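You operate a simulated robot arm through the tools that you are given. There is no shell and no other tool. Be economical: measure what you need, move in short steps, check, and stop when the job is done.

Carry out the task below with a simulated two-armed robot. There is one attempt and no reset: what you move stays moved.

Task
Give the big tray a quarter turn on the turntable, then mark it.
Fine: turn anticlockwise seen from above; green card in it if it is sound, red if stained, wrinkled or split; cards are in the drawer under the turntable, shut it after.
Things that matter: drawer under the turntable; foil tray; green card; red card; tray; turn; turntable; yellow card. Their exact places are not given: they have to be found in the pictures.

It is judged by the outcome, as a careful person would: the job done as asked, and still so three seconds after it is handed in. It fails if anything else is knocked over, pushed out of place, dropped, spilled or broken.

Robot
Two 7-joint arms with fingered hands on one trunk, hanging from a carriage that runs on a rail from [0.002, -1.683] to [0, 0.297] (x, y) and turns from -309 to 379 degrees about z. Base frame: it is fixed where the carriage stands at the start and does not move with it; the origin is on the floor, on the carriage's upright axis, x ahead of it, y to its left, z up. Readings come in m, degrees, newtons and seconds.
The left shoulder is at the start at [0.04, 0.176, 1.308], the right one opposite. With the tool pointing down near the work surface each hand reaches from about 0.1 to 0.76 m from the robot's upright axis, wherever it stands, measured 20 degrees to its own side. Places, roughly: drawer under the turntable [0.8, -0.1, 0.7]; tray [0.8, 0, 0.8]; turn [0.8, -0.3, 0.8]; turntable [0.8, -0.3, 0.8]. Payload 4 kg a hand.
The tool frame of a hand sits at the grasp point between the pads (the TCP): z along the fingers, y along the line on which they close. The tips reach 0.03 m beyond it. Largest opening 0.104 m; the body of the gripper starts 0.035 m behind the TCP. The gripper is a hand of 4 fingers: y runs from the thumb to the fingers, the wrist lies at [-0.015, -0.104, -0.178] in the tool frame, and closing takes about 1.5 s.
Orientation is that of the tool frame in the base frame, as a unit quaternion [x, y, z, w]. With the fingers straight down and the wrist toward the robot, the tool's x, y and z point along [0, 1, 0], [1, 0, 0] and [0, 0, -1] of the base frame.

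Tools
- The arms move only by the tool send_rows. It takes "left_moves", "right_moves" or both (then of equal length, played together; a hand with none holds still); each is a list of rows, each a list of 3 entries, a list of its own where there are three numbers: the shift along the tool's x, y, z in m, then the turn, a rotation vector about the tool's x, y, z in degrees, then the opening, from 0 (shut) to 1 (fully open). In form: [[[dx, dy, dz], [ax, ay, az], fingers], ...]. A call has 1 to 8 rows; each row shifts and turns the commanded pose from where the row before left it, along the tool's axes as they then stand. A row lasts 0.2 s, in which the tool goes at most 0.05 m and 8.6 degrees; a call with a longer step from one row to the next is refused whole, and so is a gripper value outside its range. Where a pose cannot be reached the arm comes as near as it can. A force on the tool above 40 N (or 10 N above the force at the start of the call, whichever is more), or a blocked arm, ends the call early, and 0.2 s more pass. The fingers move at their own pace (about 0.153 m/s each) and stop on an object; they squeeze with about 31 N. The grip force told is the motor's: it shows also when the fingers shut on nothing. Time passes only in rows, and 0.2 s behind the last, so rows that do not move let the fingers close. It gives the time, the measured TCP pose, the force on the tool (base axes), the opening and the grip force at its end, in the units of the frame above (readings bear some noise), with the torque about the TCP (base axes, N m) and any sound that the robot's microphone picked up, and new pictures: "pictures" is both (left out), scene, wrist or none (wrist: the cameras of the hands that moved).
- Cameras (640 x 400 px; columns grow to the right, rows downward): "scene" is now at [0.2286, -0.025, 1.5878]; the picture's right is [-0.36, -0.93, 0.00], its down [-0.77, 0.30, -0.56] and it looks along [0.53, -0.20, -0.83] (base axes); focal length 293 px, centre (320, 200). "left" rides on the left gripper at [-0.061, -0.092, -0.13] in its tool frame; the picture's right is [-0.81, -0.27, 0.52], its down [0.53, -0.71, 0.46] and it looks along [0.24, 0.64, 0.72] (tool axes); focal length 275 px, centre (320, 200). "right" rides on the right gripper at [0.061, -0.092, -0.13] in its tool frame; the picture's right is [-0.81, 0.28, -0.52], its down [-0.53, -0.71, 0.46] and it looks along [-0.24, 0.64, 0.72] (tool axes); focal length 275 px, centre (320, 200).
- slide_trunk(by): slides the trunk up (or, below 0, down) by that many m; the arms and the scene camera ride with it, the base frame stays. It gives what a move gives, with no picture.
- steer(legs): drives the robot by 1 to 6 legs, each [ahead, left, turn to the left] in m, m and degrees, along the robot's own axes; the way and the turn of a leg run together, so that a leg with both is an arc; at most 1.5 m and 180 degrees a leg. The arms and the cameras ride along, it lands a little off, and it stops where it bumps. It keeps to its track: a leg is cut to what the track allows. It gives what a move gives, and a new picture of the scene camera.
- hand_shape(shape, hand): the hand has 4 fingers and takes this shape, open, in about a second: jaw (thumb against the fingers, like two jaws); tri (thumb and two fingers); tip (a fingertip pinch); poke (one finger out to press); point (the index stretched); flat (the hand flat); cup (the hand cupped); fist (a fist). The gripper value then closes the fingers along that shape, each until it touches; the sizes above hold for jaw. It gives what a move gives, with no picture.
- turn_head(pan, tilt): turns the head with the scene camera to pan (to the left, within 86 degrees either way) and tilt (down, from -29 to 69), counted from straight ahead of the robot. It gives what a move gives, and a new picture of the scene camera.
- pixel_to_xyz(camera, pixels): for up to 12 pixels [column, row] of the newest picture of that camera ("zoom" is the newest enlarged one), the place [x, y, z] in the base frame of the surface seen there, good to about 0.002 m. It takes no simulated time.
- inspect(camera, box): a new picture of the part [left, top, right, bottom] of that camera's present view, enlarged. It takes no simulated time.
- job_done(): hands the job in; it is judged then, once.

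Keep the steps short. Do not move on a guess: measure, check each grasp and each placing, and mend mistakes. In all there are 80 turns and 260 pictures (those below and enlarged ones count). Leave the grippers open and the arms clear of the work at the hand-in unless told otherwise, and finish with a single line.

The tools are called after "Request:" as a command line: name --argument value ..., lists and objects as JSON in quotes. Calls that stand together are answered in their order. send_rows: Moves the arms, as the interface text tells. Its arguments: {"type":"object","properties":{"left_moves":{"type":"array","items":{"type":"array"}},"right_moves":{"type":"array","items":{"type":"array"}},"pictures":{"type":"string","enum":["both","scene","wrist","none"]}},"required":[]} The other tools are called the same way: slide_trunk (by) slides the trunk up or down; hand_shape (shape, hand) gives the hand a shape; steer (legs) drives the base; turn_head (pan, tilt) turns the head that bears the scene camera; pixel_to_xyz (camera, pixels) gives the place of the surface under pixels of a picture; inspect (camera, box) takes an enlarged picture of a part of a camera's view; job_done () hands the job in.

At the start:

```text
clock: 0.0
left_tool_pos: [0.4745, 0.0693, 1.1302]
left_tool_rot: [0.68, 0.728, 0.062, -0.056]
left_force: [0.2, -0.1, -0.8]
left_wrist_torque: [-0.04, -0.04, 0.01]
left_opening: 0.1036
left_grasp_force: 0.0
left_shape: jaw
right_tool_pos: [0.4403, -0.4458, 1.2295]
right_tool_rot: [0.707, 0.707, -0.001, -0.001]
right_force: [0.1, 0.3, -0.3]
right_wrist_torque: [0.01, -0.02, 0.0]
right_opening: 0.1037
right_grasp_force: 0.0
right_shape: jaw
trunk travel left (down, up): [-0.43, 0.333]
robot x, y, heading: [0.0005, -0.0001, 0.3]
head pan, tilt: [-21.0, 55.7]
```

scene: 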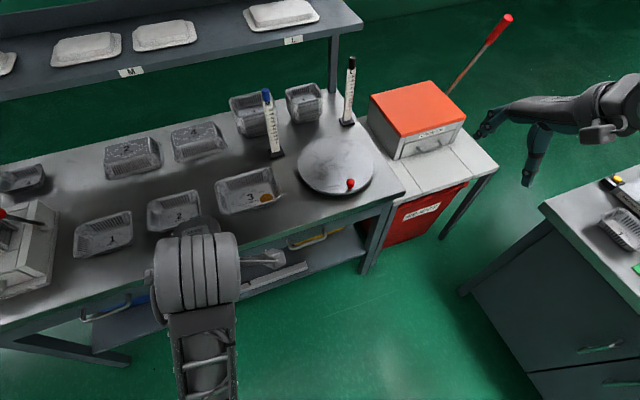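
right: 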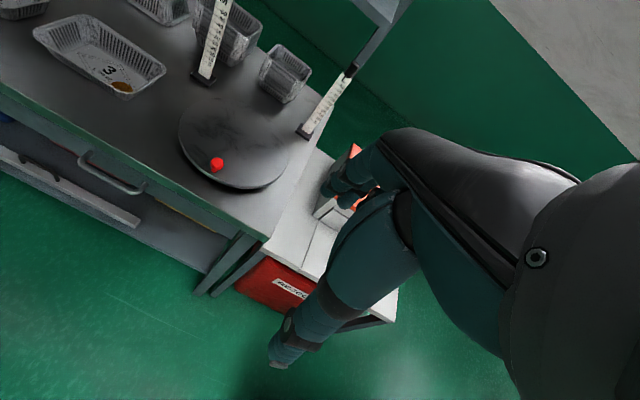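
left: 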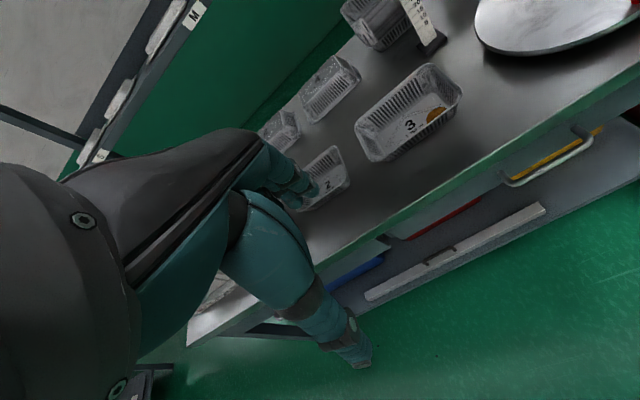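

I see several foil trays, a turntable with a red knob, and drawer handles under the bench. I'll enlarge parts of the view before moving.

Request:
inspect --camera "scene" --box '[200, 60, 400, 220]'

Request:
inspect --camera "scene" --box '[0, 100, 220, 260]'

Request:
inspect --camera "left" --box '[320, 0, 640, 300]'

Request:
inspect --camera "scene" --box '[500, 120, 640, 300]'

Request:
turn_head --pan 20 --tilt 45

```text
2.50 times, centred on (300, 140) of scene
```

zoom: 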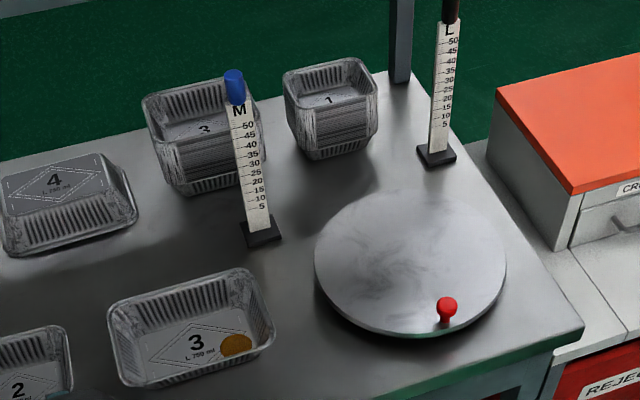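

```text
2.50 times, centred on (110, 180) of scene
```

zoom: 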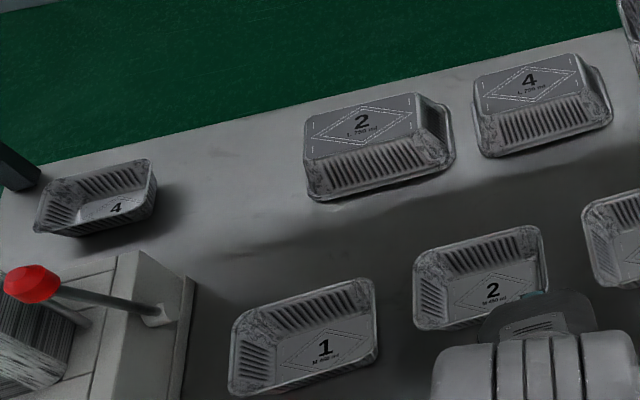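

```text
1.33 times, centred on (480, 150) of left
```

zoom: 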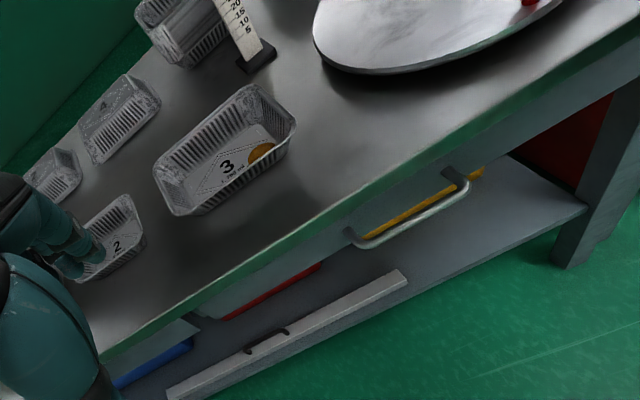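

```text
2.22 times, centred on (570, 210) of scene
```

zoom: 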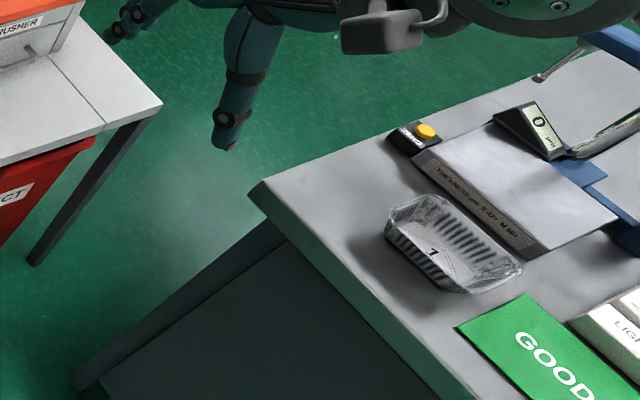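

```text
clock: 1.1
left_tool_pos: [0.4761, 0.0708, 1.1316]
left_tool_rot: [0.68, 0.728, 0.063, -0.056]
left_force: [-0.5, -0.6, 0.4]
left_wrist_torque: [0.01, 0.01, 0.0]
left_opening: 0.1035
left_grasp_force: 0.1
left_shape: jaw
right_tool_pos: [0.439, -0.4443, 1.2301]
right_tool_rot: [0.707, 0.707, 0.001, 0.0]
right_force: [0.6, 0.4, -0.3]
right_wrist_torque: [-0.01, -0.03, 0.0]
right_opening: 0.1037
right_grasp_force: 0.1
right_shape: jaw
trunk travel left (down, up): [-0.43, 0.333]
robot x, y, heading: [0.0001, 0.0011, -0.3]
head pan, tilt: [20.0, 45.0]
```

scene: 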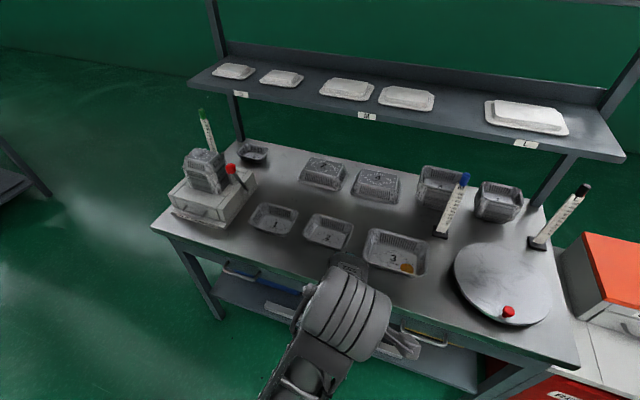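

Trays marked L appear three times: one upright, number 3, with a brown spot, and two upside-down at the back. I'll enlarge these and measure them.

Request:
inspect --camera "scene" --box '[350, 215, 440, 285]'

Request:
inspect --camera "scene" --box '[160, 130, 420, 290]'

Request:
inspect --camera "scene" --box '[400, 150, 580, 340]'

Request:
pixel_to_xyz --camera "scene" --pixels '[[407, 267], [385, 255], [373, 228], [425, 237], [363, 262], [421, 275], [500, 270], [508, 311], [457, 270], [549, 275], [439, 235], [430, 300]]'

Request:
inspect --camera "right" --box '[0, 0, 320, 200]'

```text
5.71 times, centred on (395, 250) of scene
```

zoom: 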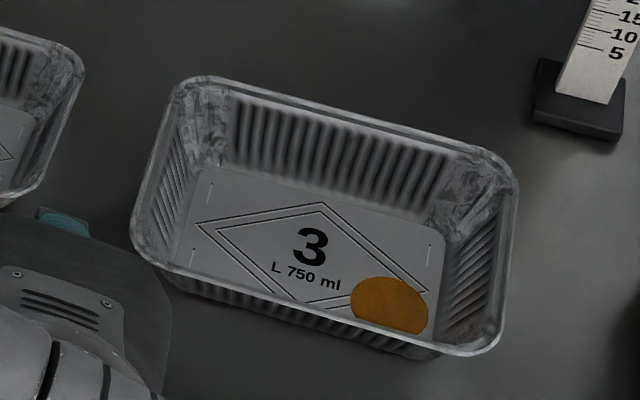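

```text
2.46 times, centred on (290, 210) of scene
```

zoom: 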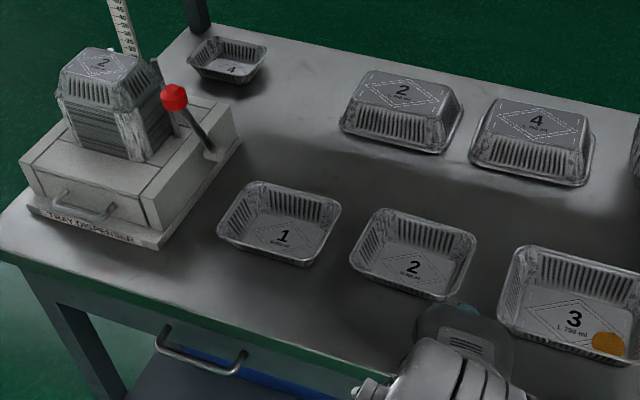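

```text
2.11 times, centred on (490, 245) of scene
```

zoom: 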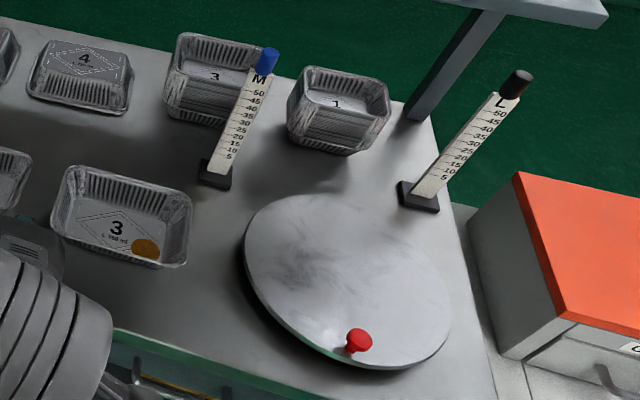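

```text
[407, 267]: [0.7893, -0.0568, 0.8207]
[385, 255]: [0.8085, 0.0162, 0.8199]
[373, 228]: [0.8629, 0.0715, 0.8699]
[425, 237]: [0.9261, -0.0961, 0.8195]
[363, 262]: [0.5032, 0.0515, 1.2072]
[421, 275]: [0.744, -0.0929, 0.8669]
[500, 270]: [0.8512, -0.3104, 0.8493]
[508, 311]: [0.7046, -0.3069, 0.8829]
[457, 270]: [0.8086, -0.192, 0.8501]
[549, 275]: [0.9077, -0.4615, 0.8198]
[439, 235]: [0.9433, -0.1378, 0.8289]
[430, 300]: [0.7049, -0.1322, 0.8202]
```

```text
2.00 times, centred on (160, 100) of right
```

zoom: 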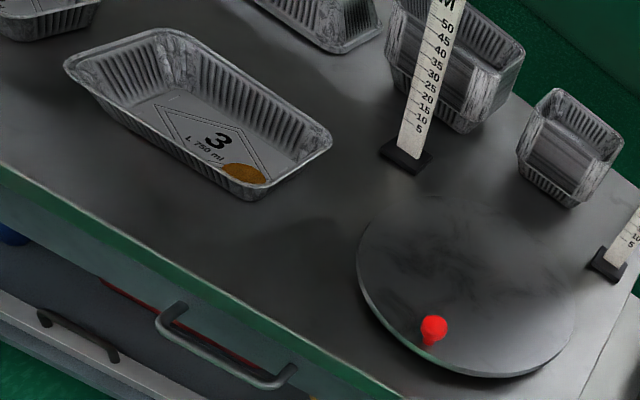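

The big tray is L 750 ml, number 3. It stands upright near [0.80, -0.01] with a flat brown spot on its floor. Next I'll look at the turntable and the drawer handles from straight on.

Request:
turn_head --pan -15 --tilt 50

Request:
inspect --camera "scene" --box '[230, 120, 430, 280]'

```text
clock: 2.1
left_tool_pos: [0.4759, 0.0704, 1.1307]
left_tool_rot: [0.68, 0.728, 0.064, -0.055]
left_force: [0.4, 0.1, -0.9]
left_wrist_torque: [0.0, 0.0, 0.0]
left_opening: 0.1038
left_grasp_force: 0.1
left_shape: jaw
right_tool_pos: [0.439, -0.4468, 1.2313]
right_tool_rot: [0.707, 0.707, 0.0, 0.0]
right_force: [-0.2, 0.7, -0.4]
right_wrist_torque: [-0.02, 0.01, 0.0]
right_opening: 0.1038
right_grasp_force: 0.0
right_shape: jaw
trunk travel left (down, up): [-0.43, 0.333]
robot x, y, heading: [-0.0033, -0.0003, -0.0]
head pan, tilt: [-15.0, 50.0]
```

scene: 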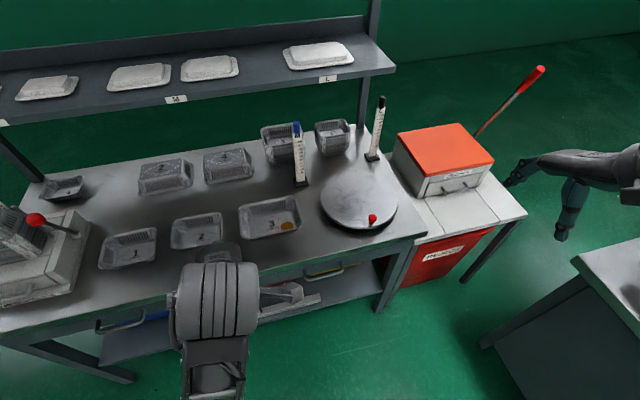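

```text
2.50 times, centred on (330, 200) of scene
```

zoom: 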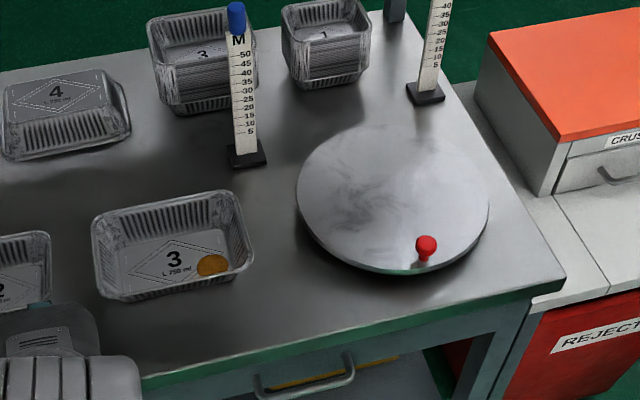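

Request:
pixel_to_xyz --camera "zoom" --pixels '[[300, 200], [486, 205], [372, 127], [400, 268], [426, 241], [423, 256], [415, 262], [320, 240], [470, 160]]'

Request:
pixel_to_xyz --camera "zoom" --pixels '[[95, 217], [236, 193], [250, 260], [106, 299], [175, 284], [300, 393], [348, 373], [260, 385], [350, 315], [560, 280], [150, 375], [445, 95]]'

```text
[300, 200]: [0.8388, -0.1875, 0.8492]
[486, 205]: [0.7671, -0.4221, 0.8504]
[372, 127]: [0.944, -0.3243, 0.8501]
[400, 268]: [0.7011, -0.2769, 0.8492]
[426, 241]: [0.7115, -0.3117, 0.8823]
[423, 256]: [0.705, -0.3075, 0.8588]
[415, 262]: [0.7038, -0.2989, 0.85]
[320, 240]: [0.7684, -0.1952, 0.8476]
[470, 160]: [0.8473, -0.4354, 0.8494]
```

```text
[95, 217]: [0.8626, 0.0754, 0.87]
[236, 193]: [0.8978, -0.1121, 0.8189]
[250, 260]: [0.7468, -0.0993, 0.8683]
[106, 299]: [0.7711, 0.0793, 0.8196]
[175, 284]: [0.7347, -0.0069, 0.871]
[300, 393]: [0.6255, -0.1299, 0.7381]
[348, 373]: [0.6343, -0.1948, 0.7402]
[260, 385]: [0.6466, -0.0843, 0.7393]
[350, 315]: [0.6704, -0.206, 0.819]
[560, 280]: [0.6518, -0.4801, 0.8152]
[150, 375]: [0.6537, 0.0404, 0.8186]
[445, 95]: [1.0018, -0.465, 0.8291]
```

Measured so far:
- **Turntable:** centre about [0.82, -0.311], radius 0.125, top at z 0.85.
- **Knob:** about [0.708, -0.311].
- **Tray:** rim x 0.735–0.864, y -0.103–0.08, rim z 0.87, bottom 0.82.
- **Drawer handle:** about [0.63, -0.15, 0.74].

I'll drive left so the right arm lines up with the tray, and lower the trunk for reach.

Request:
steer --legs '[[0, 0.2, 0]]'

Request:
slide_trunk --by -0.15

Request:
turn_head --pan -20 --tilt 45

```text
clock: 3.7
left_tool_pos: [0.4743, 0.2701, 1.1301]
left_tool_rot: [0.68, 0.728, 0.063, -0.057]
left_force: [0.7, 0.1, 0.5]
left_wrist_torque: [-0.02, 0.03, 0.0]
left_opening: 0.1037
left_grasp_force: 0.0
left_shape: jaw
right_tool_pos: [0.4392, -0.2473, 1.23]
right_tool_rot: [0.707, 0.707, 0.0, -0.001]
right_force: [0.2, 0.7, 0.4]
right_wrist_torque: [-0.02, 0.02, 0.0]
right_opening: 0.1038
right_grasp_force: 0.0
right_shape: jaw
trunk travel left (down, up): [-0.43, 0.333]
robot x, y, heading: [-0.0025, 0.1936, 0.0]
head pan, tilt: [-15.0, 50.0]
```

scene: 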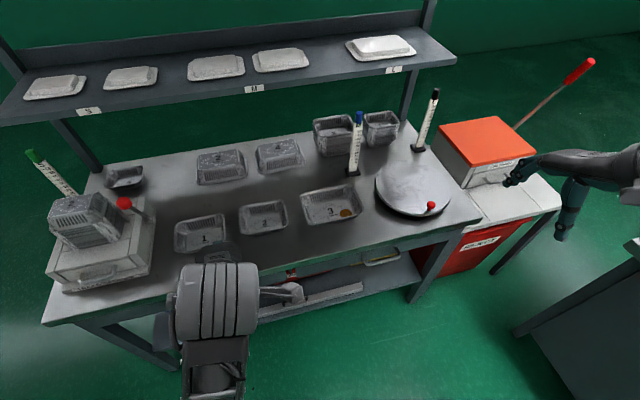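

```text
clock: 5.4
left_tool_pos: [0.4751, 0.2677, 0.9801]
left_tool_rot: [0.68, 0.728, 0.064, -0.056]
left_force: [-0.1, 0.7, 0.1]
left_wrist_torque: [-0.01, 0.02, 0.01]
left_opening: 0.1035
left_grasp_force: 0.0
left_shape: jaw
right_tool_pos: [0.4389, -0.2481, 1.0793]
right_tool_rot: [0.707, 0.707, -0.001, 0.0]
right_force: [-0.1, -0.2, 0.7]
right_wrist_torque: [0.02, -0.01, 0.05]
right_opening: 0.1033
right_grasp_force: 0.0
right_shape: jaw
trunk travel left (down, up): [-0.28, 0.483]
robot x, y, heading: [0.0012, 0.1952, -0.0]
head pan, tilt: [-15.0, 50.0]
```

```text
clock: 6.1
left_tool_pos: [0.475, 0.2692, 0.9812]
left_tool_rot: [0.68, 0.729, 0.064, -0.056]
left_force: [-0.1, 0.5, 0.4]
left_wrist_torque: [-0.02, -0.04, -0.04]
left_opening: 0.1039
left_grasp_force: 0.0
left_shape: jaw
right_tool_pos: [0.4389, -0.2464, 1.0803]
right_tool_rot: [0.708, 0.707, 0.0, 0.0]
right_force: [-0.2, 0.0, 0.1]
right_wrist_torque: [-0.02, 0.0, 0.01]
right_opening: 0.1038
right_grasp_force: 0.0
right_shape: jaw
trunk travel left (down, up): [-0.28, 0.483]
robot x, y, heading: [0.0019, 0.199, -0.1]
head pan, tilt: [-20.0, 45.0]
```

scene: 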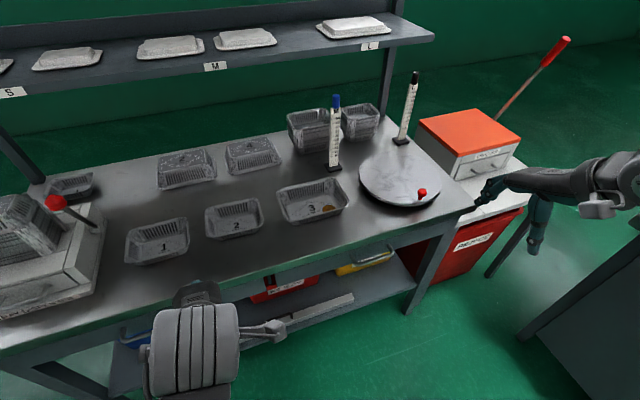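

The right tool's axes line up with the base, so its x, y and z are base y, x and -z. I'll bring it above the middle of the tray's near wall.

Request:
send_rows --right_moves '[[[0.028, 0.035, 0.008], [0, 0, 0], 1], [[0.028, 0.035, 0.012], [0, 0, 0], 1], [[0.028, 0.035, 0.012], [0, 0, 0], 1], [[0.028, 0.035, 0.012], [0, 0, 0], 1], [[0.028, 0.035, 0.012], [0, 0, 0], 1], [[0.028, 0.035, 0.012], [0, 0, 0], 1], [[0.028, 0.035, 0.012], [0, 0, 0], 0.6], [[0.028, 0.035, 0.012], [0, 0, 0], 0.5]]'

```text
clock: 7.9
left_tool_pos: [0.4754, 0.2697, 0.9798]
left_tool_rot: [0.68, 0.729, 0.064, -0.058]
left_force: [0.7, 0.3, 1.1]
left_wrist_torque: [-0.01, 0.03, 0.0]
left_opening: 0.1036
left_grasp_force: 0.1
left_shape: jaw
right_tool_pos: [0.7122, -0.0269, 0.9915]
right_tool_rot: [0.708, 0.706, 0.001, -0.001]
right_force: [0.1, -0.2, 0.2]
right_wrist_torque: [0.01, -0.01, 0.01]
right_opening: 0.0525
right_grasp_force: 0.1
right_shape: jaw
right hand out of reach, approached as far as the arm can: row 8
trunk travel left (down, up): [-0.28, 0.483]
robot x, y, heading: [-0.001, 0.1985, 0.1]
head pan, tilt: [-20.0, 45.0]
```

scene: 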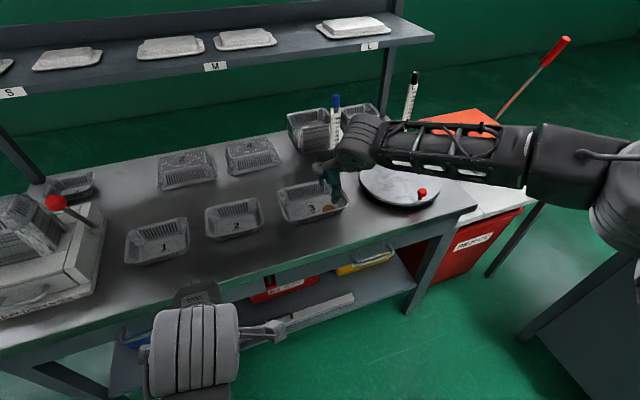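
right: 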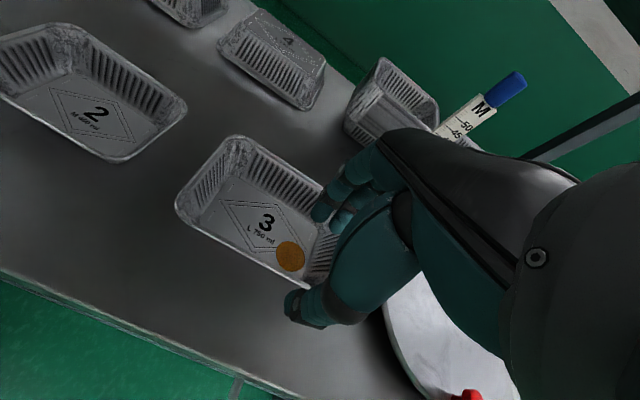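

The arm is near its reach limit with the hand vertical. I'll tilt the hand 30° so the fingers point forward and down, which gains reach and matches the tray wall's slope.

Request:
send_rows --right_moves '[[[0.005, 0, 0], [-7.5, 0, 0], 0.5], [[0.005, 0, 0], [-7.5, 0, 0], 0.5], [[0, 0, 0], [-7.5, 0, 0], 0.5], [[0, 0, 0], [-7.5, 0, 0], 0.5], [[0, 0, 0], [0, 0, 0], 0.5]]'

```text
clock: 9.1
left_tool_pos: [0.4755, 0.2685, 0.9803]
left_tool_rot: [0.68, 0.728, 0.064, -0.056]
left_force: [0.9, 0.3, 0.0]
left_wrist_torque: [0.0, 0.0, 0.0]
left_opening: 0.1034
left_grasp_force: 0.0
left_shape: jaw
right_tool_pos: [0.7117, -0.0182, 0.9909]
right_tool_rot: [0.683, 0.683, 0.184, 0.184]
right_force: [-0.2, -0.3, 0.4]
right_wrist_torque: [0.0, -0.01, -0.01]
right_opening: 0.0524
right_grasp_force: 0.1
right_shape: jaw
trunk travel left (down, up): [-0.28, 0.483]
robot x, y, heading: [-0.0014, 0.1998, 0.3]
head pan, tilt: [-20.0, 45.0]
```

scene: 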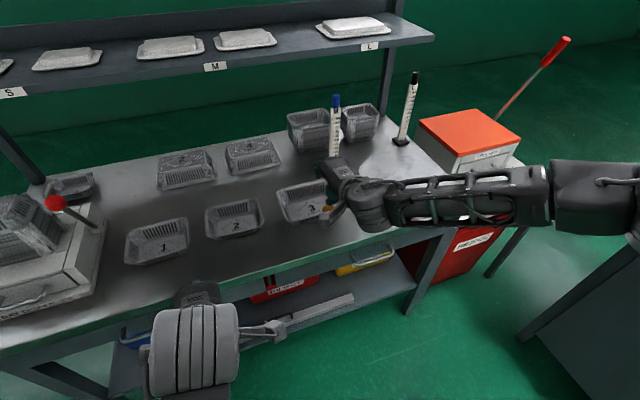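
right: 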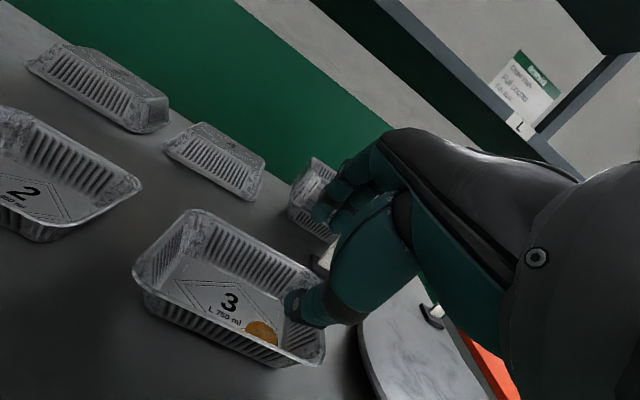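

A notice shows on the shelf in the wrist view near (535, 85). I'll read it before going on.

Request:
inspect --camera "right" --box '[480, 40, 580, 140]'

Request:
inspect --camera "right" --box '[120, 190, 360, 380]'

Request:
pixel_to_xyz --camera "right" --pixels '[[137, 275], [230, 322], [320, 362], [200, 211], [312, 265], [262, 335]]'

```text
4.00 times, centred on (530, 90) of right
```

zoom: 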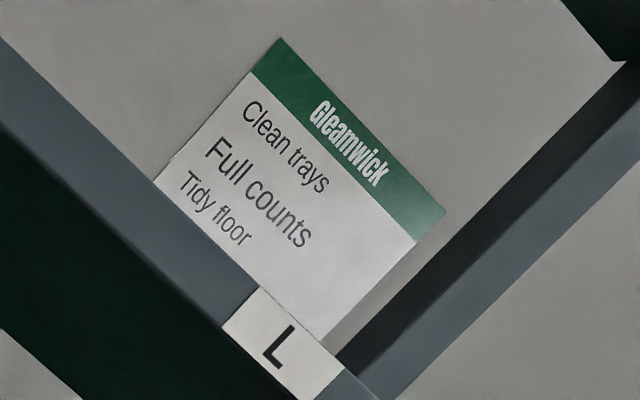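

```text
2.11 times, centred on (240, 285) of right
```

zoom: 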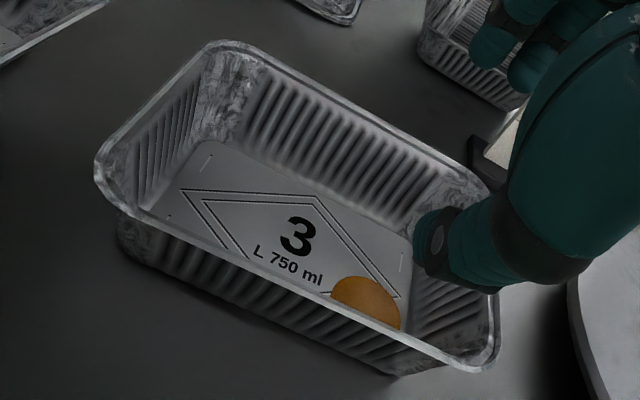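

```text
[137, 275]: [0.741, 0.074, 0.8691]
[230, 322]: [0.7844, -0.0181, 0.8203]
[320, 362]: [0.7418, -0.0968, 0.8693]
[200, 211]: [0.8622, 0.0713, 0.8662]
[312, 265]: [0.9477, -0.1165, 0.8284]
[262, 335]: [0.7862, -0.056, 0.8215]
```

The notice says "Clean trays / Full counts / Tidy floor", which is general. The tray floor shows a flat brown stain. I'll move to a point 0.06 m short of the near rim, along the tilted finger direction.

Request:
send_rows --right_moves '[[[0.003, -0.0187, 0.0273], [0, 0, 0], 0.5], [[0.003, -0.0187, 0.0273], [0, 0, 0], 0.5], [[0, 0, 0.02], [0, 0, 0], 0.5], [[0, 0, 0], [0, 0, 0], 0.5]]'

Request:
inspect --camera "scene" --box '[260, 140, 400, 260]'

```text
clock: 10.1
left_tool_pos: [0.4743, 0.268, 0.9811]
left_tool_rot: [0.68, 0.728, 0.064, -0.057]
left_force: [-0.6, -0.7, -0.1]
left_wrist_torque: [-0.02, 0.0, 0.01]
left_opening: 0.1036
left_grasp_force: 0.1
left_shape: jaw
right_tool_pos: [0.701, -0.0276, 0.9229]
right_tool_rot: [0.683, 0.683, 0.183, 0.182]
right_force: [0.0, -0.6, -0.5]
right_wrist_torque: [0.01, 0.01, -0.01]
right_opening: 0.0521
right_grasp_force: 0.1
right_shape: jaw
right hand out of reach, approached as far as the arm can: row 2, 3
trunk travel left (down, up): [-0.28, 0.483]
robot x, y, heading: [-0.0009, 0.1951, -0.1]
head pan, tilt: [-20.0, 45.0]
```

scene: 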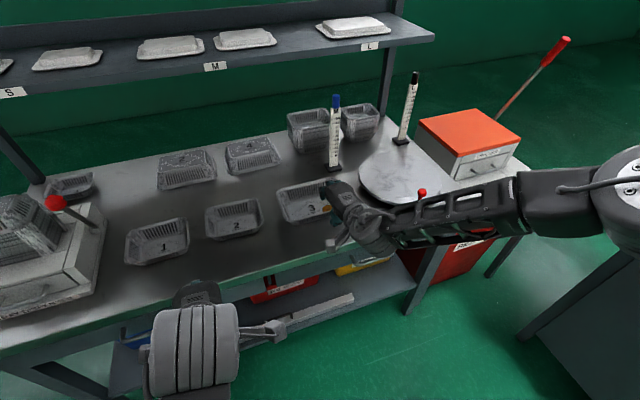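
right: 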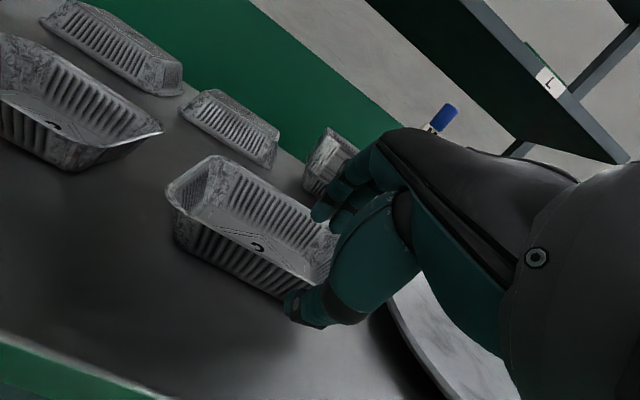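

```text
3.33 times, centred on (330, 200) of scene
```

zoom: 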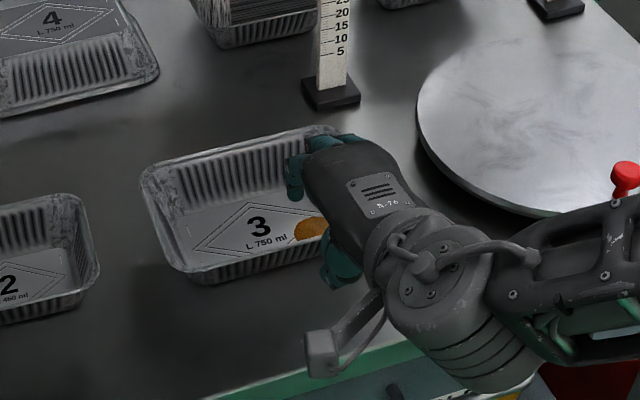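

The arm is cramped by its wrist angle here, not by distance. I'll lift and retract, then stand opposite the tray with a 20° heading so the forearm points straight at it.

Request:
send_rows --right_moves '[[[0, -0.02, -0.0404], [0, 0, 0], 0.5], [[0, -0.02, -0.0404], [0, 0, 0], 0.5], [[0, -0.02, -0.0404], [0, 0, 0], 0.5], [[0, -0.02, -0.0404], [0, 0, 0], 0.5]]' --pictures "none"

Request:
steer --legs '[[0, -0.208, 0], [0, 0, 20]]'

```text
clock: 11.1
left_tool_pos: [0.4751, 0.2682, 0.98]
left_tool_rot: [0.68, 0.728, 0.062, -0.057]
left_force: [-0.3, 0.5, -0.2]
left_wrist_torque: [0.01, 0.01, 0.01]
left_opening: 0.1036
left_grasp_force: 0.0
left_shape: jaw
right_tool_pos: [0.5502, -0.0261, 1.022]
right_tool_rot: [0.683, 0.683, 0.183, 0.183]
right_force: [0.0, 0.1, 0.5]
right_wrist_torque: [-0.01, -0.02, 0.01]
right_opening: 0.0524
right_grasp_force: 0.0
right_shape: jaw
trunk travel left (down, up): [-0.28, 0.483]
robot x, y, heading: [-0.0001, 0.1967, -0.1]
head pan, tilt: [-20.0, 45.0]
```

```text
clock: 13.8
left_tool_pos: [0.4233, 0.2147, 0.9804]
left_tool_rot: [0.545, 0.834, 0.053, -0.067]
left_force: [0.5, 0.9, -0.1]
left_wrist_torque: [-0.01, -0.02, 0.0]
left_opening: 0.1036
left_grasp_force: 0.0
left_shape: jaw
right_tool_pos: [0.5954, -0.0352, 1.0221]
right_tool_rot: [0.557, 0.789, 0.211, 0.149]
right_force: [0.4, 0.3, 0.2]
right_wrist_torque: [-0.01, 0.0, 0.02]
right_opening: 0.0524
right_grasp_force: 0.1
right_shape: jaw
trunk travel left (down, up): [-0.28, 0.483]
robot x, y, heading: [0.0007, -0.0074, 19.6]
head pan, tilt: [-20.0, 45.0]
```

scene: 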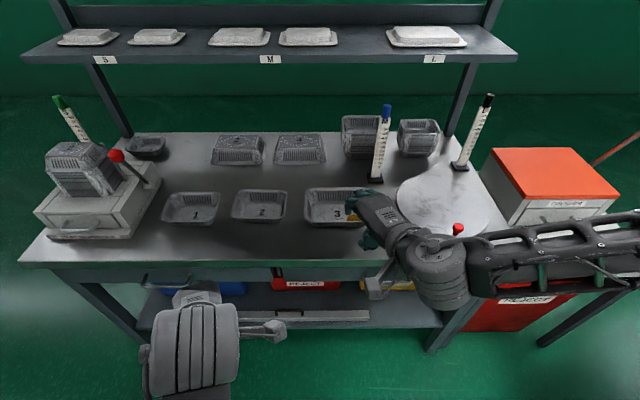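

Now I'll take the 20° of yaw off the hand and go to the pre-grasp point at [0.70, -0.011, 0.937].

Request:
send_rows --right_moves '[[[0, 0, 0], [0, -3.27, 5.66], 0.5], [[0, 0, 0], [0, -3.27, 5.66], 0.5], [[0, 0, 0], [0, -3.27, 5.66], 0.5], [[0.008, 0.016, 0.042], [0, 0, 0], 0.5], [[0.008, 0.016, 0.042], [0, 0, 0], 0.5], [[0.008, 0.016, 0.042], [0, 0, 0], 0.5], [[0, 0, 0], [0, 0, 0], 0.5]]'

```text
clock: 15.4
left_tool_pos: [0.4234, 0.2152, 0.9815]
left_tool_rot: [0.545, 0.834, 0.052, -0.066]
left_force: [-0.4, -1.0, 0.9]
left_wrist_torque: [-0.01, 0.04, 0.0]
left_opening: 0.1038
left_grasp_force: 0.0
left_shape: jaw
right_tool_pos: [0.7021, -0.0106, 0.939]
right_tool_rot: [0.683, 0.683, 0.183, 0.183]
right_force: [-0.4, -0.3, -0.1]
right_wrist_torque: [0.04, 0.02, 0.0]
right_opening: 0.0523
right_grasp_force: 0.2
right_shape: jaw
trunk travel left (down, up): [-0.28, 0.483]
robot x, y, heading: [0.0042, -0.0156, 19.6]
head pan, tilt: [-20.0, 45.0]
```

scene: 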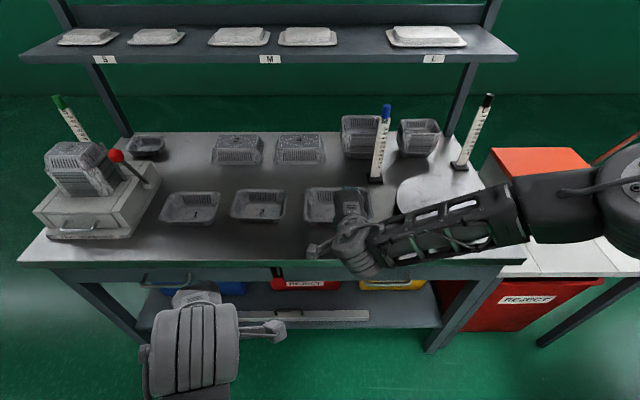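
right: 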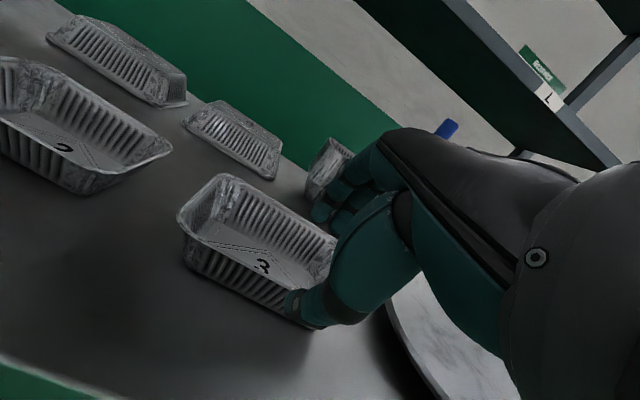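

It got there. Next I'll advance along the finger direction in two small steps so the rim sits between thumb and fingers.

Request:
send_rows --right_moves '[[[0, -0.001, 0.025], [0, 0, 0], 0.5], [[0, -0.001, 0.025], [0, 0, 0], 0.5], [[0, 0, 0], [0, 0, 0], 0.5]]'

Request:
inspect --camera "right" --box '[160, 120, 420, 360]'

Request:
inspect --camera "scene" --box '[280, 160, 400, 290]'

```text
clock: 16.2
left_tool_pos: [0.4239, 0.2155, 0.9798]
left_tool_rot: [0.545, 0.834, 0.053, -0.067]
left_force: [-0.4, -0.2, -0.5]
left_wrist_torque: [-0.01, 0.0, -0.02]
left_opening: 0.1035
left_grasp_force: 0.1
left_shape: jaw
right_tool_pos: [0.7135, -0.0356, 0.9148]
right_tool_rot: [0.683, 0.683, 0.184, 0.183]
right_force: [0.0, 0.7, 0.2]
right_wrist_torque: [-0.04, -0.01, -0.01]
right_opening: 0.0522
right_grasp_force: 0.0
right_shape: jaw
right hand out of reach, approached as far as the arm can: row 1, 2
trunk travel left (down, up): [-0.28, 0.483]
robot x, y, heading: [0.0023, -0.0123, 19.8]
head pan, tilt: [-20.0, 45.0]
```

scene: 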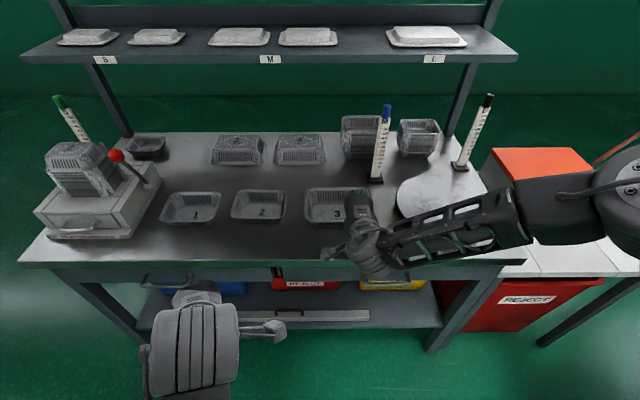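
right: 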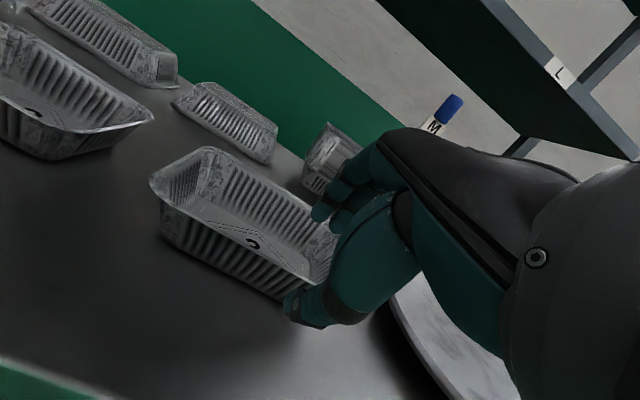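

```text
1.67 times, centred on (290, 240) of right
```

zoom: 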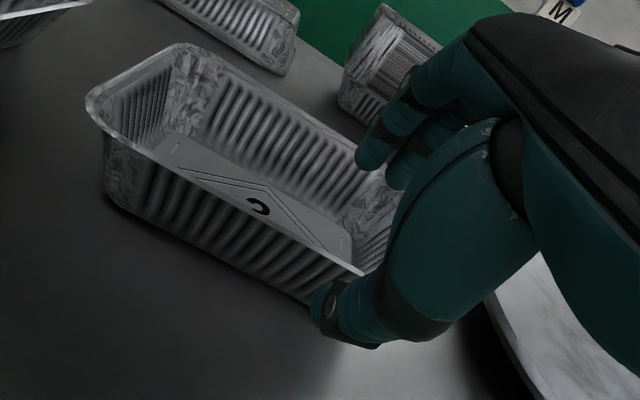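

```text
3.08 times, centred on (340, 225) of scene
```

zoom: 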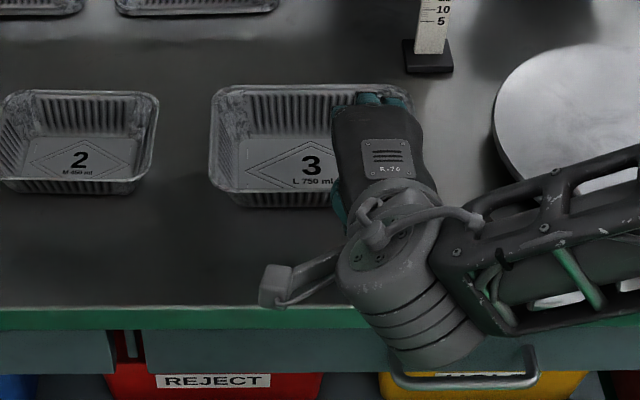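

The wrist saturates sideways again. The stated reach applies at the starting trunk height, so I'll raise the trunk back, with the hand clear above the rim, and approach again.

Request:
send_rows --right_moves '[[[0, 0.001, -0.03], [0, 0, 0], 0.5], [[0, 0, -0.03], [0, 0, 0], 0.5]]' --pictures "none"

Request:
slide_trunk --by 0.15

Request:
send_rows --right_moves '[[[0.005, -0.02, 0.035], [0, 0, 0], 0.5], [[0.005, -0.02, 0.035], [0, 0, 0], 0.5], [[0.005, -0.02, 0.035], [0, 0, 0], 0.5], [[0.005, -0.015, 0.026], [0, 0, 0], 0.5], [[0, 0, 0], [0, 0, 0], 0.5]]'

```text
clock: 16.8
left_tool_pos: [0.4228, 0.2156, 0.9801]
left_tool_rot: [0.546, 0.834, 0.053, -0.067]
left_force: [-0.2, 0.5, 0.1]
left_wrist_torque: [0.01, -0.01, 0.0]
left_opening: 0.1041
left_grasp_force: 0.1
left_shape: jaw
right_tool_pos: [0.6846, -0.0336, 0.9671]
right_tool_rot: [0.682, 0.683, 0.183, 0.183]
right_force: [0.0, 0.4, -0.6]
right_wrist_torque: [-0.05, 0.02, 0.0]
right_opening: 0.0524
right_grasp_force: 0.1
right_shape: jaw
trunk travel left (down, up): [-0.28, 0.483]
robot x, y, heading: [0.0004, -0.0147, 19.5]
head pan, tilt: [-20.0, 45.0]
```

```text
clock: 18.6
left_tool_pos: [0.4233, 0.2163, 1.1305]
left_tool_rot: [0.545, 0.834, 0.053, -0.067]
left_force: [0.8, -0.9, 0.3]
left_wrist_torque: [-0.03, -0.03, 0.0]
left_opening: 0.1036
left_grasp_force: 0.0
left_shape: jaw
right_tool_pos: [0.6852, -0.0355, 1.1171]
right_tool_rot: [0.683, 0.683, 0.183, 0.183]
right_force: [-0.5, 0.1, 0.0]
right_wrist_torque: [-0.01, 0.02, 0.03]
right_opening: 0.0525
right_grasp_force: 0.0
right_shape: jaw
trunk travel left (down, up): [-0.43, 0.333]
robot x, y, heading: [0.0019, -0.008, 19.7]
head pan, tilt: [-20.0, 45.0]
```

```text
clock: 19.8
left_tool_pos: [0.4245, 0.2159, 1.131]
left_tool_rot: [0.545, 0.834, 0.053, -0.068]
left_force: [0.7, 0.2, -1.0]
left_wrist_torque: [0.01, 0.01, 0.01]
left_opening: 0.1037
left_grasp_force: 0.0
left_shape: jaw
right_tool_pos: [0.6698, -0.0643, 1.0231]
right_tool_rot: [0.683, 0.684, 0.182, 0.182]
right_force: [0.4, -0.6, -0.9]
right_wrist_torque: [-0.02, -0.02, 0.0]
right_opening: 0.0524
right_grasp_force: 0.0
right_shape: jaw
right hand out of reach, approached as far as the arm can: row 2, 3, 4
trunk travel left (down, up): [-0.43, 0.333]
robot x, y, heading: [-0.0001, -0.0112, 19.7]
head pan, tilt: [-20.0, 45.0]
```

scene: 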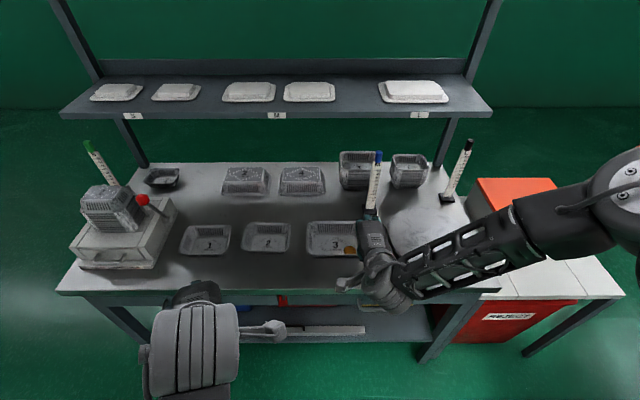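
right: 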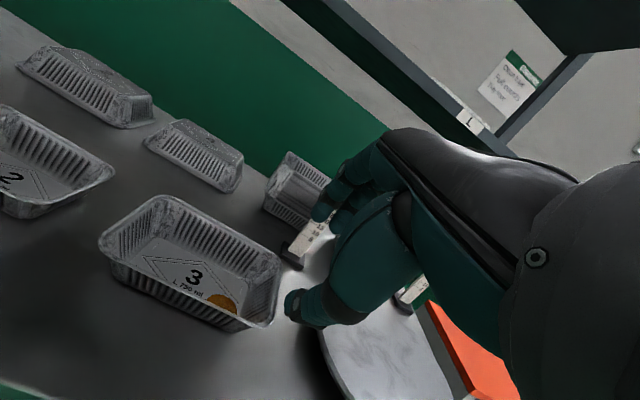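

The forearm's direction limits the hand. I'll measure where the elbow and forearm are before choosing a better stance.

Request:
pixel_to_xyz --camera "scene" --pixels '[[620, 175], [570, 215], [520, 230], [440, 262], [380, 290]]'

Request:
turn_head --pan -60 --tilt 45

```text
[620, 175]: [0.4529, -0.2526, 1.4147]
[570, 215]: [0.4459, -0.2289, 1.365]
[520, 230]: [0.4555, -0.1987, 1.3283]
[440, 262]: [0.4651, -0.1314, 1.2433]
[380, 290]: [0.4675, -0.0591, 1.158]
```

```text
clock: 20.8
left_tool_pos: [0.4236, 0.2162, 1.1317]
left_tool_rot: [0.545, 0.834, 0.053, -0.067]
left_force: [0.5, 0.7, 0.3]
left_wrist_torque: [0.03, 0.0, 0.01]
left_opening: 0.1036
left_grasp_force: 0.0
left_shape: jaw
right_tool_pos: [0.6687, -0.0661, 1.0226]
right_tool_rot: [0.683, 0.684, 0.183, 0.182]
right_force: [0.6, 0.4, -0.4]
right_wrist_torque: [0.0, 0.01, -0.03]
right_opening: 0.0523
right_grasp_force: 0.1
right_shape: jaw
trunk travel left (down, up): [-0.43, 0.333]
robot x, y, heading: [0.0044, -0.0111, 19.4]
head pan, tilt: [-60.0, 45.0]
```

scene: 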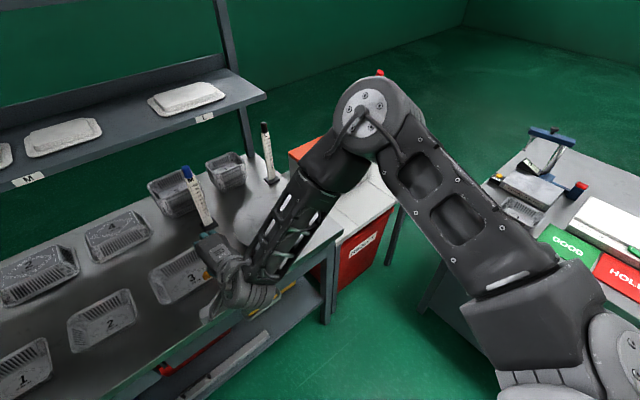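

The elbow is folded up and outward, so the forearm points sideways; the arm isn't stretched. If the robot stands further left, the target sits further out to the arm's side and the forearm should point forward. I'll drive left along the rail with the hand high.

Request:
send_rows --right_moves '[[[0, -0.02, -0.03], [0, 0, 0], 0.5], [[0, -0.02, -0.03], [0, 0, 0], 0.5]]' --pictures "none"

Request:
steer --legs '[[0.1, 0.28, 0]]'

Request:
turn_head --pan -40 --tilt 45

```text
clock: 21.4
left_tool_pos: [0.4237, 0.2157, 1.1303]
left_tool_rot: [0.545, 0.834, 0.052, -0.066]
left_force: [-0.6, 0.5, 0.9]
left_wrist_torque: [-0.01, 0.03, 0.03]
left_opening: 0.1038
left_grasp_force: 0.1
left_shape: jaw
right_tool_pos: [0.6042, -0.0643, 1.055]
right_tool_rot: [0.683, 0.683, 0.183, 0.183]
right_force: [-0.1, -0.4, 0.7]
right_wrist_torque: [0.01, 0.0, 0.0]
right_opening: 0.0522
right_grasp_force: 0.0
right_shape: jaw
trunk travel left (down, up): [-0.43, 0.333]
robot x, y, heading: [-0.0, -0.0127, 20.0]
head pan, tilt: [-60.0, 45.0]
```

```text
clock: 23.5
left_tool_pos: [0.422, 0.515, 1.1313]
left_tool_rot: [0.545, 0.834, 0.054, -0.067]
left_force: [0.0, 0.0, 0.3]
left_wrist_torque: [-0.04, 0.0, 0.01]
left_opening: 0.1036
left_grasp_force: 0.1
left_shape: jaw
right_tool_pos: [0.6061, 0.2341, 1.0545]
right_tool_rot: [0.683, 0.683, 0.183, 0.183]
right_force: [-0.1, -1.0, 0.3]
right_wrist_torque: [-0.03, -0.02, -0.03]
right_opening: 0.0524
right_grasp_force: 0.0
right_shape: jaw
trunk travel left (down, up): [-0.43, 0.333]
robot x, y, heading: [0.0004, 0.2843, 19.5]
head pan, tilt: [-60.0, 45.0]
```

scene: 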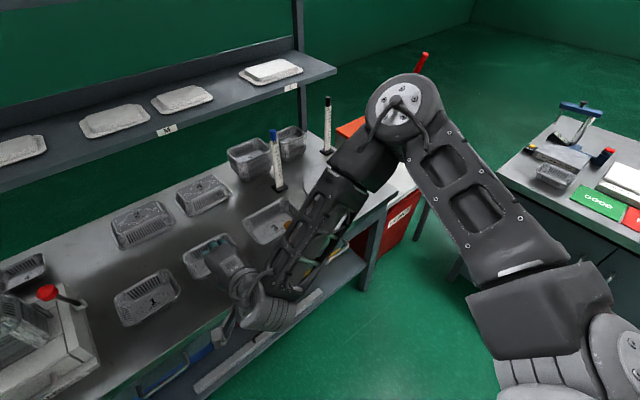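

```text
clock: 24.3
left_tool_pos: [0.4237, 0.5142, 1.1315]
left_tool_rot: [0.545, 0.834, 0.053, -0.068]
left_force: [0.2, 0.1, -0.8]
left_wrist_torque: [-0.01, 0.01, 0.04]
left_opening: 0.1037
left_grasp_force: 0.1
left_shape: jaw
right_tool_pos: [0.6052, 0.2326, 1.0545]
right_tool_rot: [0.683, 0.683, 0.183, 0.182]
right_force: [0.3, -0.1, -0.1]
right_wrist_torque: [0.03, 0.02, 0.01]
right_opening: 0.0524
right_grasp_force: 0.0
right_shape: jaw
trunk travel left (down, up): [-0.43, 0.333]
robot x, y, heading: [0.001, 0.2857, 19.6]
head pan, tilt: [-40.0, 45.0]
```

scene: 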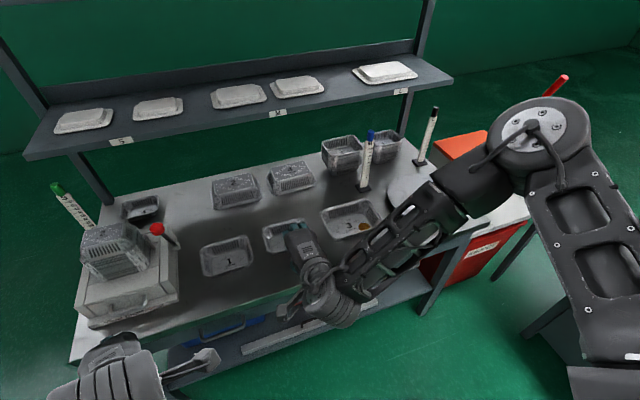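

Now I'll move the right hand back over the tray's near wall, mostly sideways at height and then down.

Request:
send_rows --right_moves '[[[-0.045, 0.002, 0.005], [0, 0, 0], 0.5], [[-0.045, 0.002, 0.005], [0, 0, 0], 0.5], [[-0.045, 0.002, 0.005], [0, 0, 0], 0.5], [[-0.036, 0.002, 0.03], [0, 0, 0], 0.5], [[-0.036, 0.002, 0.03], [0, 0, 0], 0.5], [[-0.036, 0.004, 0.03], [0, 0, 0], 0.5], [[0, 0.0, 0.03], [0, 0, 0], 0.5], [[0, 0, 0], [0, 0, 0], 0.5]]'

```text
clock: 26.1
left_tool_pos: [0.4233, 0.5131, 1.1318]
left_tool_rot: [0.546, 0.834, 0.052, -0.066]
left_force: [-0.1, 0.7, -0.5]
left_wrist_torque: [-0.02, -0.01, 0.02]
left_opening: 0.1036
left_grasp_force: 0.0
left_shape: jaw
right_tool_pos: [0.6828, -0.0136, 0.9422]
right_tool_rot: [0.683, 0.683, 0.183, 0.184]
right_force: [0.6, 0.3, -0.2]
right_wrist_torque: [-0.01, 0.0, -0.01]
right_opening: 0.0524
right_grasp_force: 0.0
right_shape: jaw
trunk travel left (down, up): [-0.43, 0.333]
robot x, y, heading: [-0.0027, 0.2882, 19.6]
head pan, tilt: [-40.0, 45.0]
```

scene: 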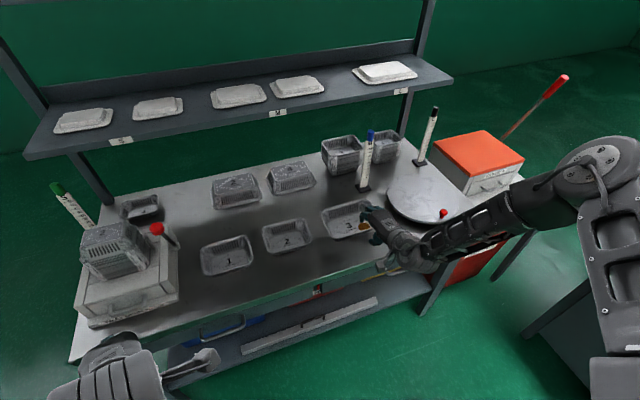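
right: 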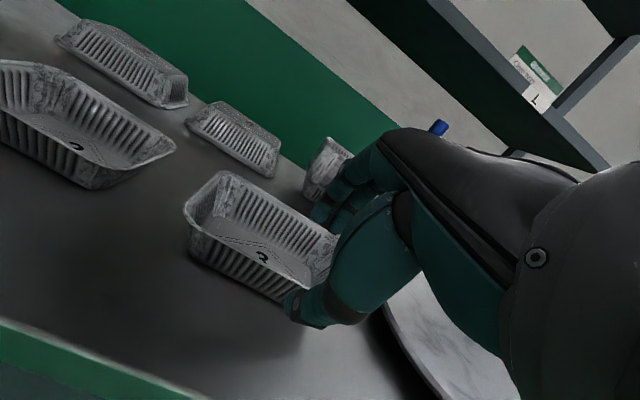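

No reach limit this time. I'll continue toward the rim.

Request:
send_rows --right_moves '[[[0.002, 0.012, 0.02], [0, 0, 0], 0.5], [[0, 0, 0.022], [0, 0, 0], 0.5], [[0, 0, 0.02], [0, 0, 0], 0.5], [[0, 0, 0], [0, 0, 0], 0.5]]'

Request:
inspect --camera "right" --box '[160, 140, 400, 340]'

```text
clock: 27.1
left_tool_pos: [0.4235, 0.5148, 1.1312]
left_tool_rot: [0.546, 0.834, 0.053, -0.066]
left_force: [-0.3, 0.1, -0.8]
left_wrist_torque: [0.04, 0.01, 0.0]
left_opening: 0.1036
left_grasp_force: 0.0
left_shape: jaw
right_tool_pos: [0.7044, -0.0118, 0.9404]
right_tool_rot: [0.683, 0.683, 0.183, 0.183]
right_force: [-0.2, -0.8, 0.7]
right_wrist_torque: [-0.02, 0.01, 0.01]
right_opening: 0.0522
right_grasp_force: 0.0
right_shape: jaw
right hand out of reach, approached as far as the arm can: row 1, 2, 3
trunk travel left (down, up): [-0.43, 0.333]
robot x, y, heading: [-0.0014, 0.2881, 19.6]
head pan, tilt: [-40.0, 45.0]
```

scene: 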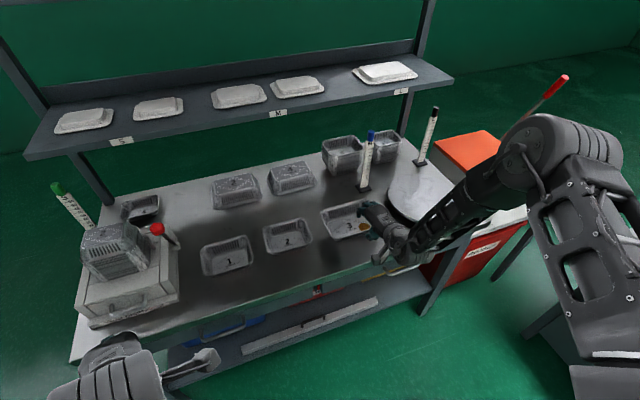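
right: 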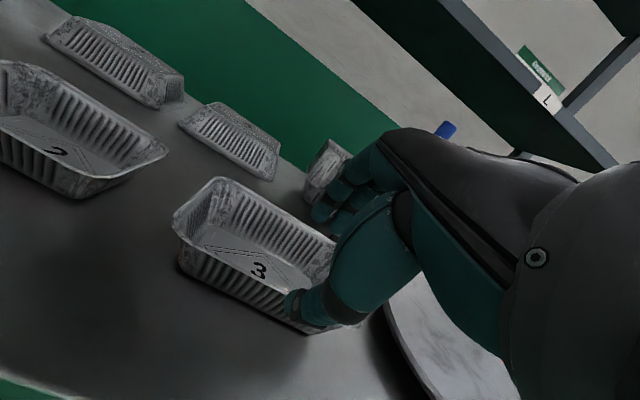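

```text
2.00 times, centred on (280, 240) of right
```

zoom: 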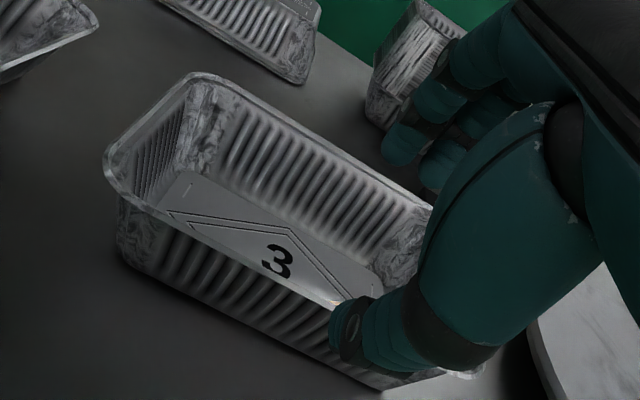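

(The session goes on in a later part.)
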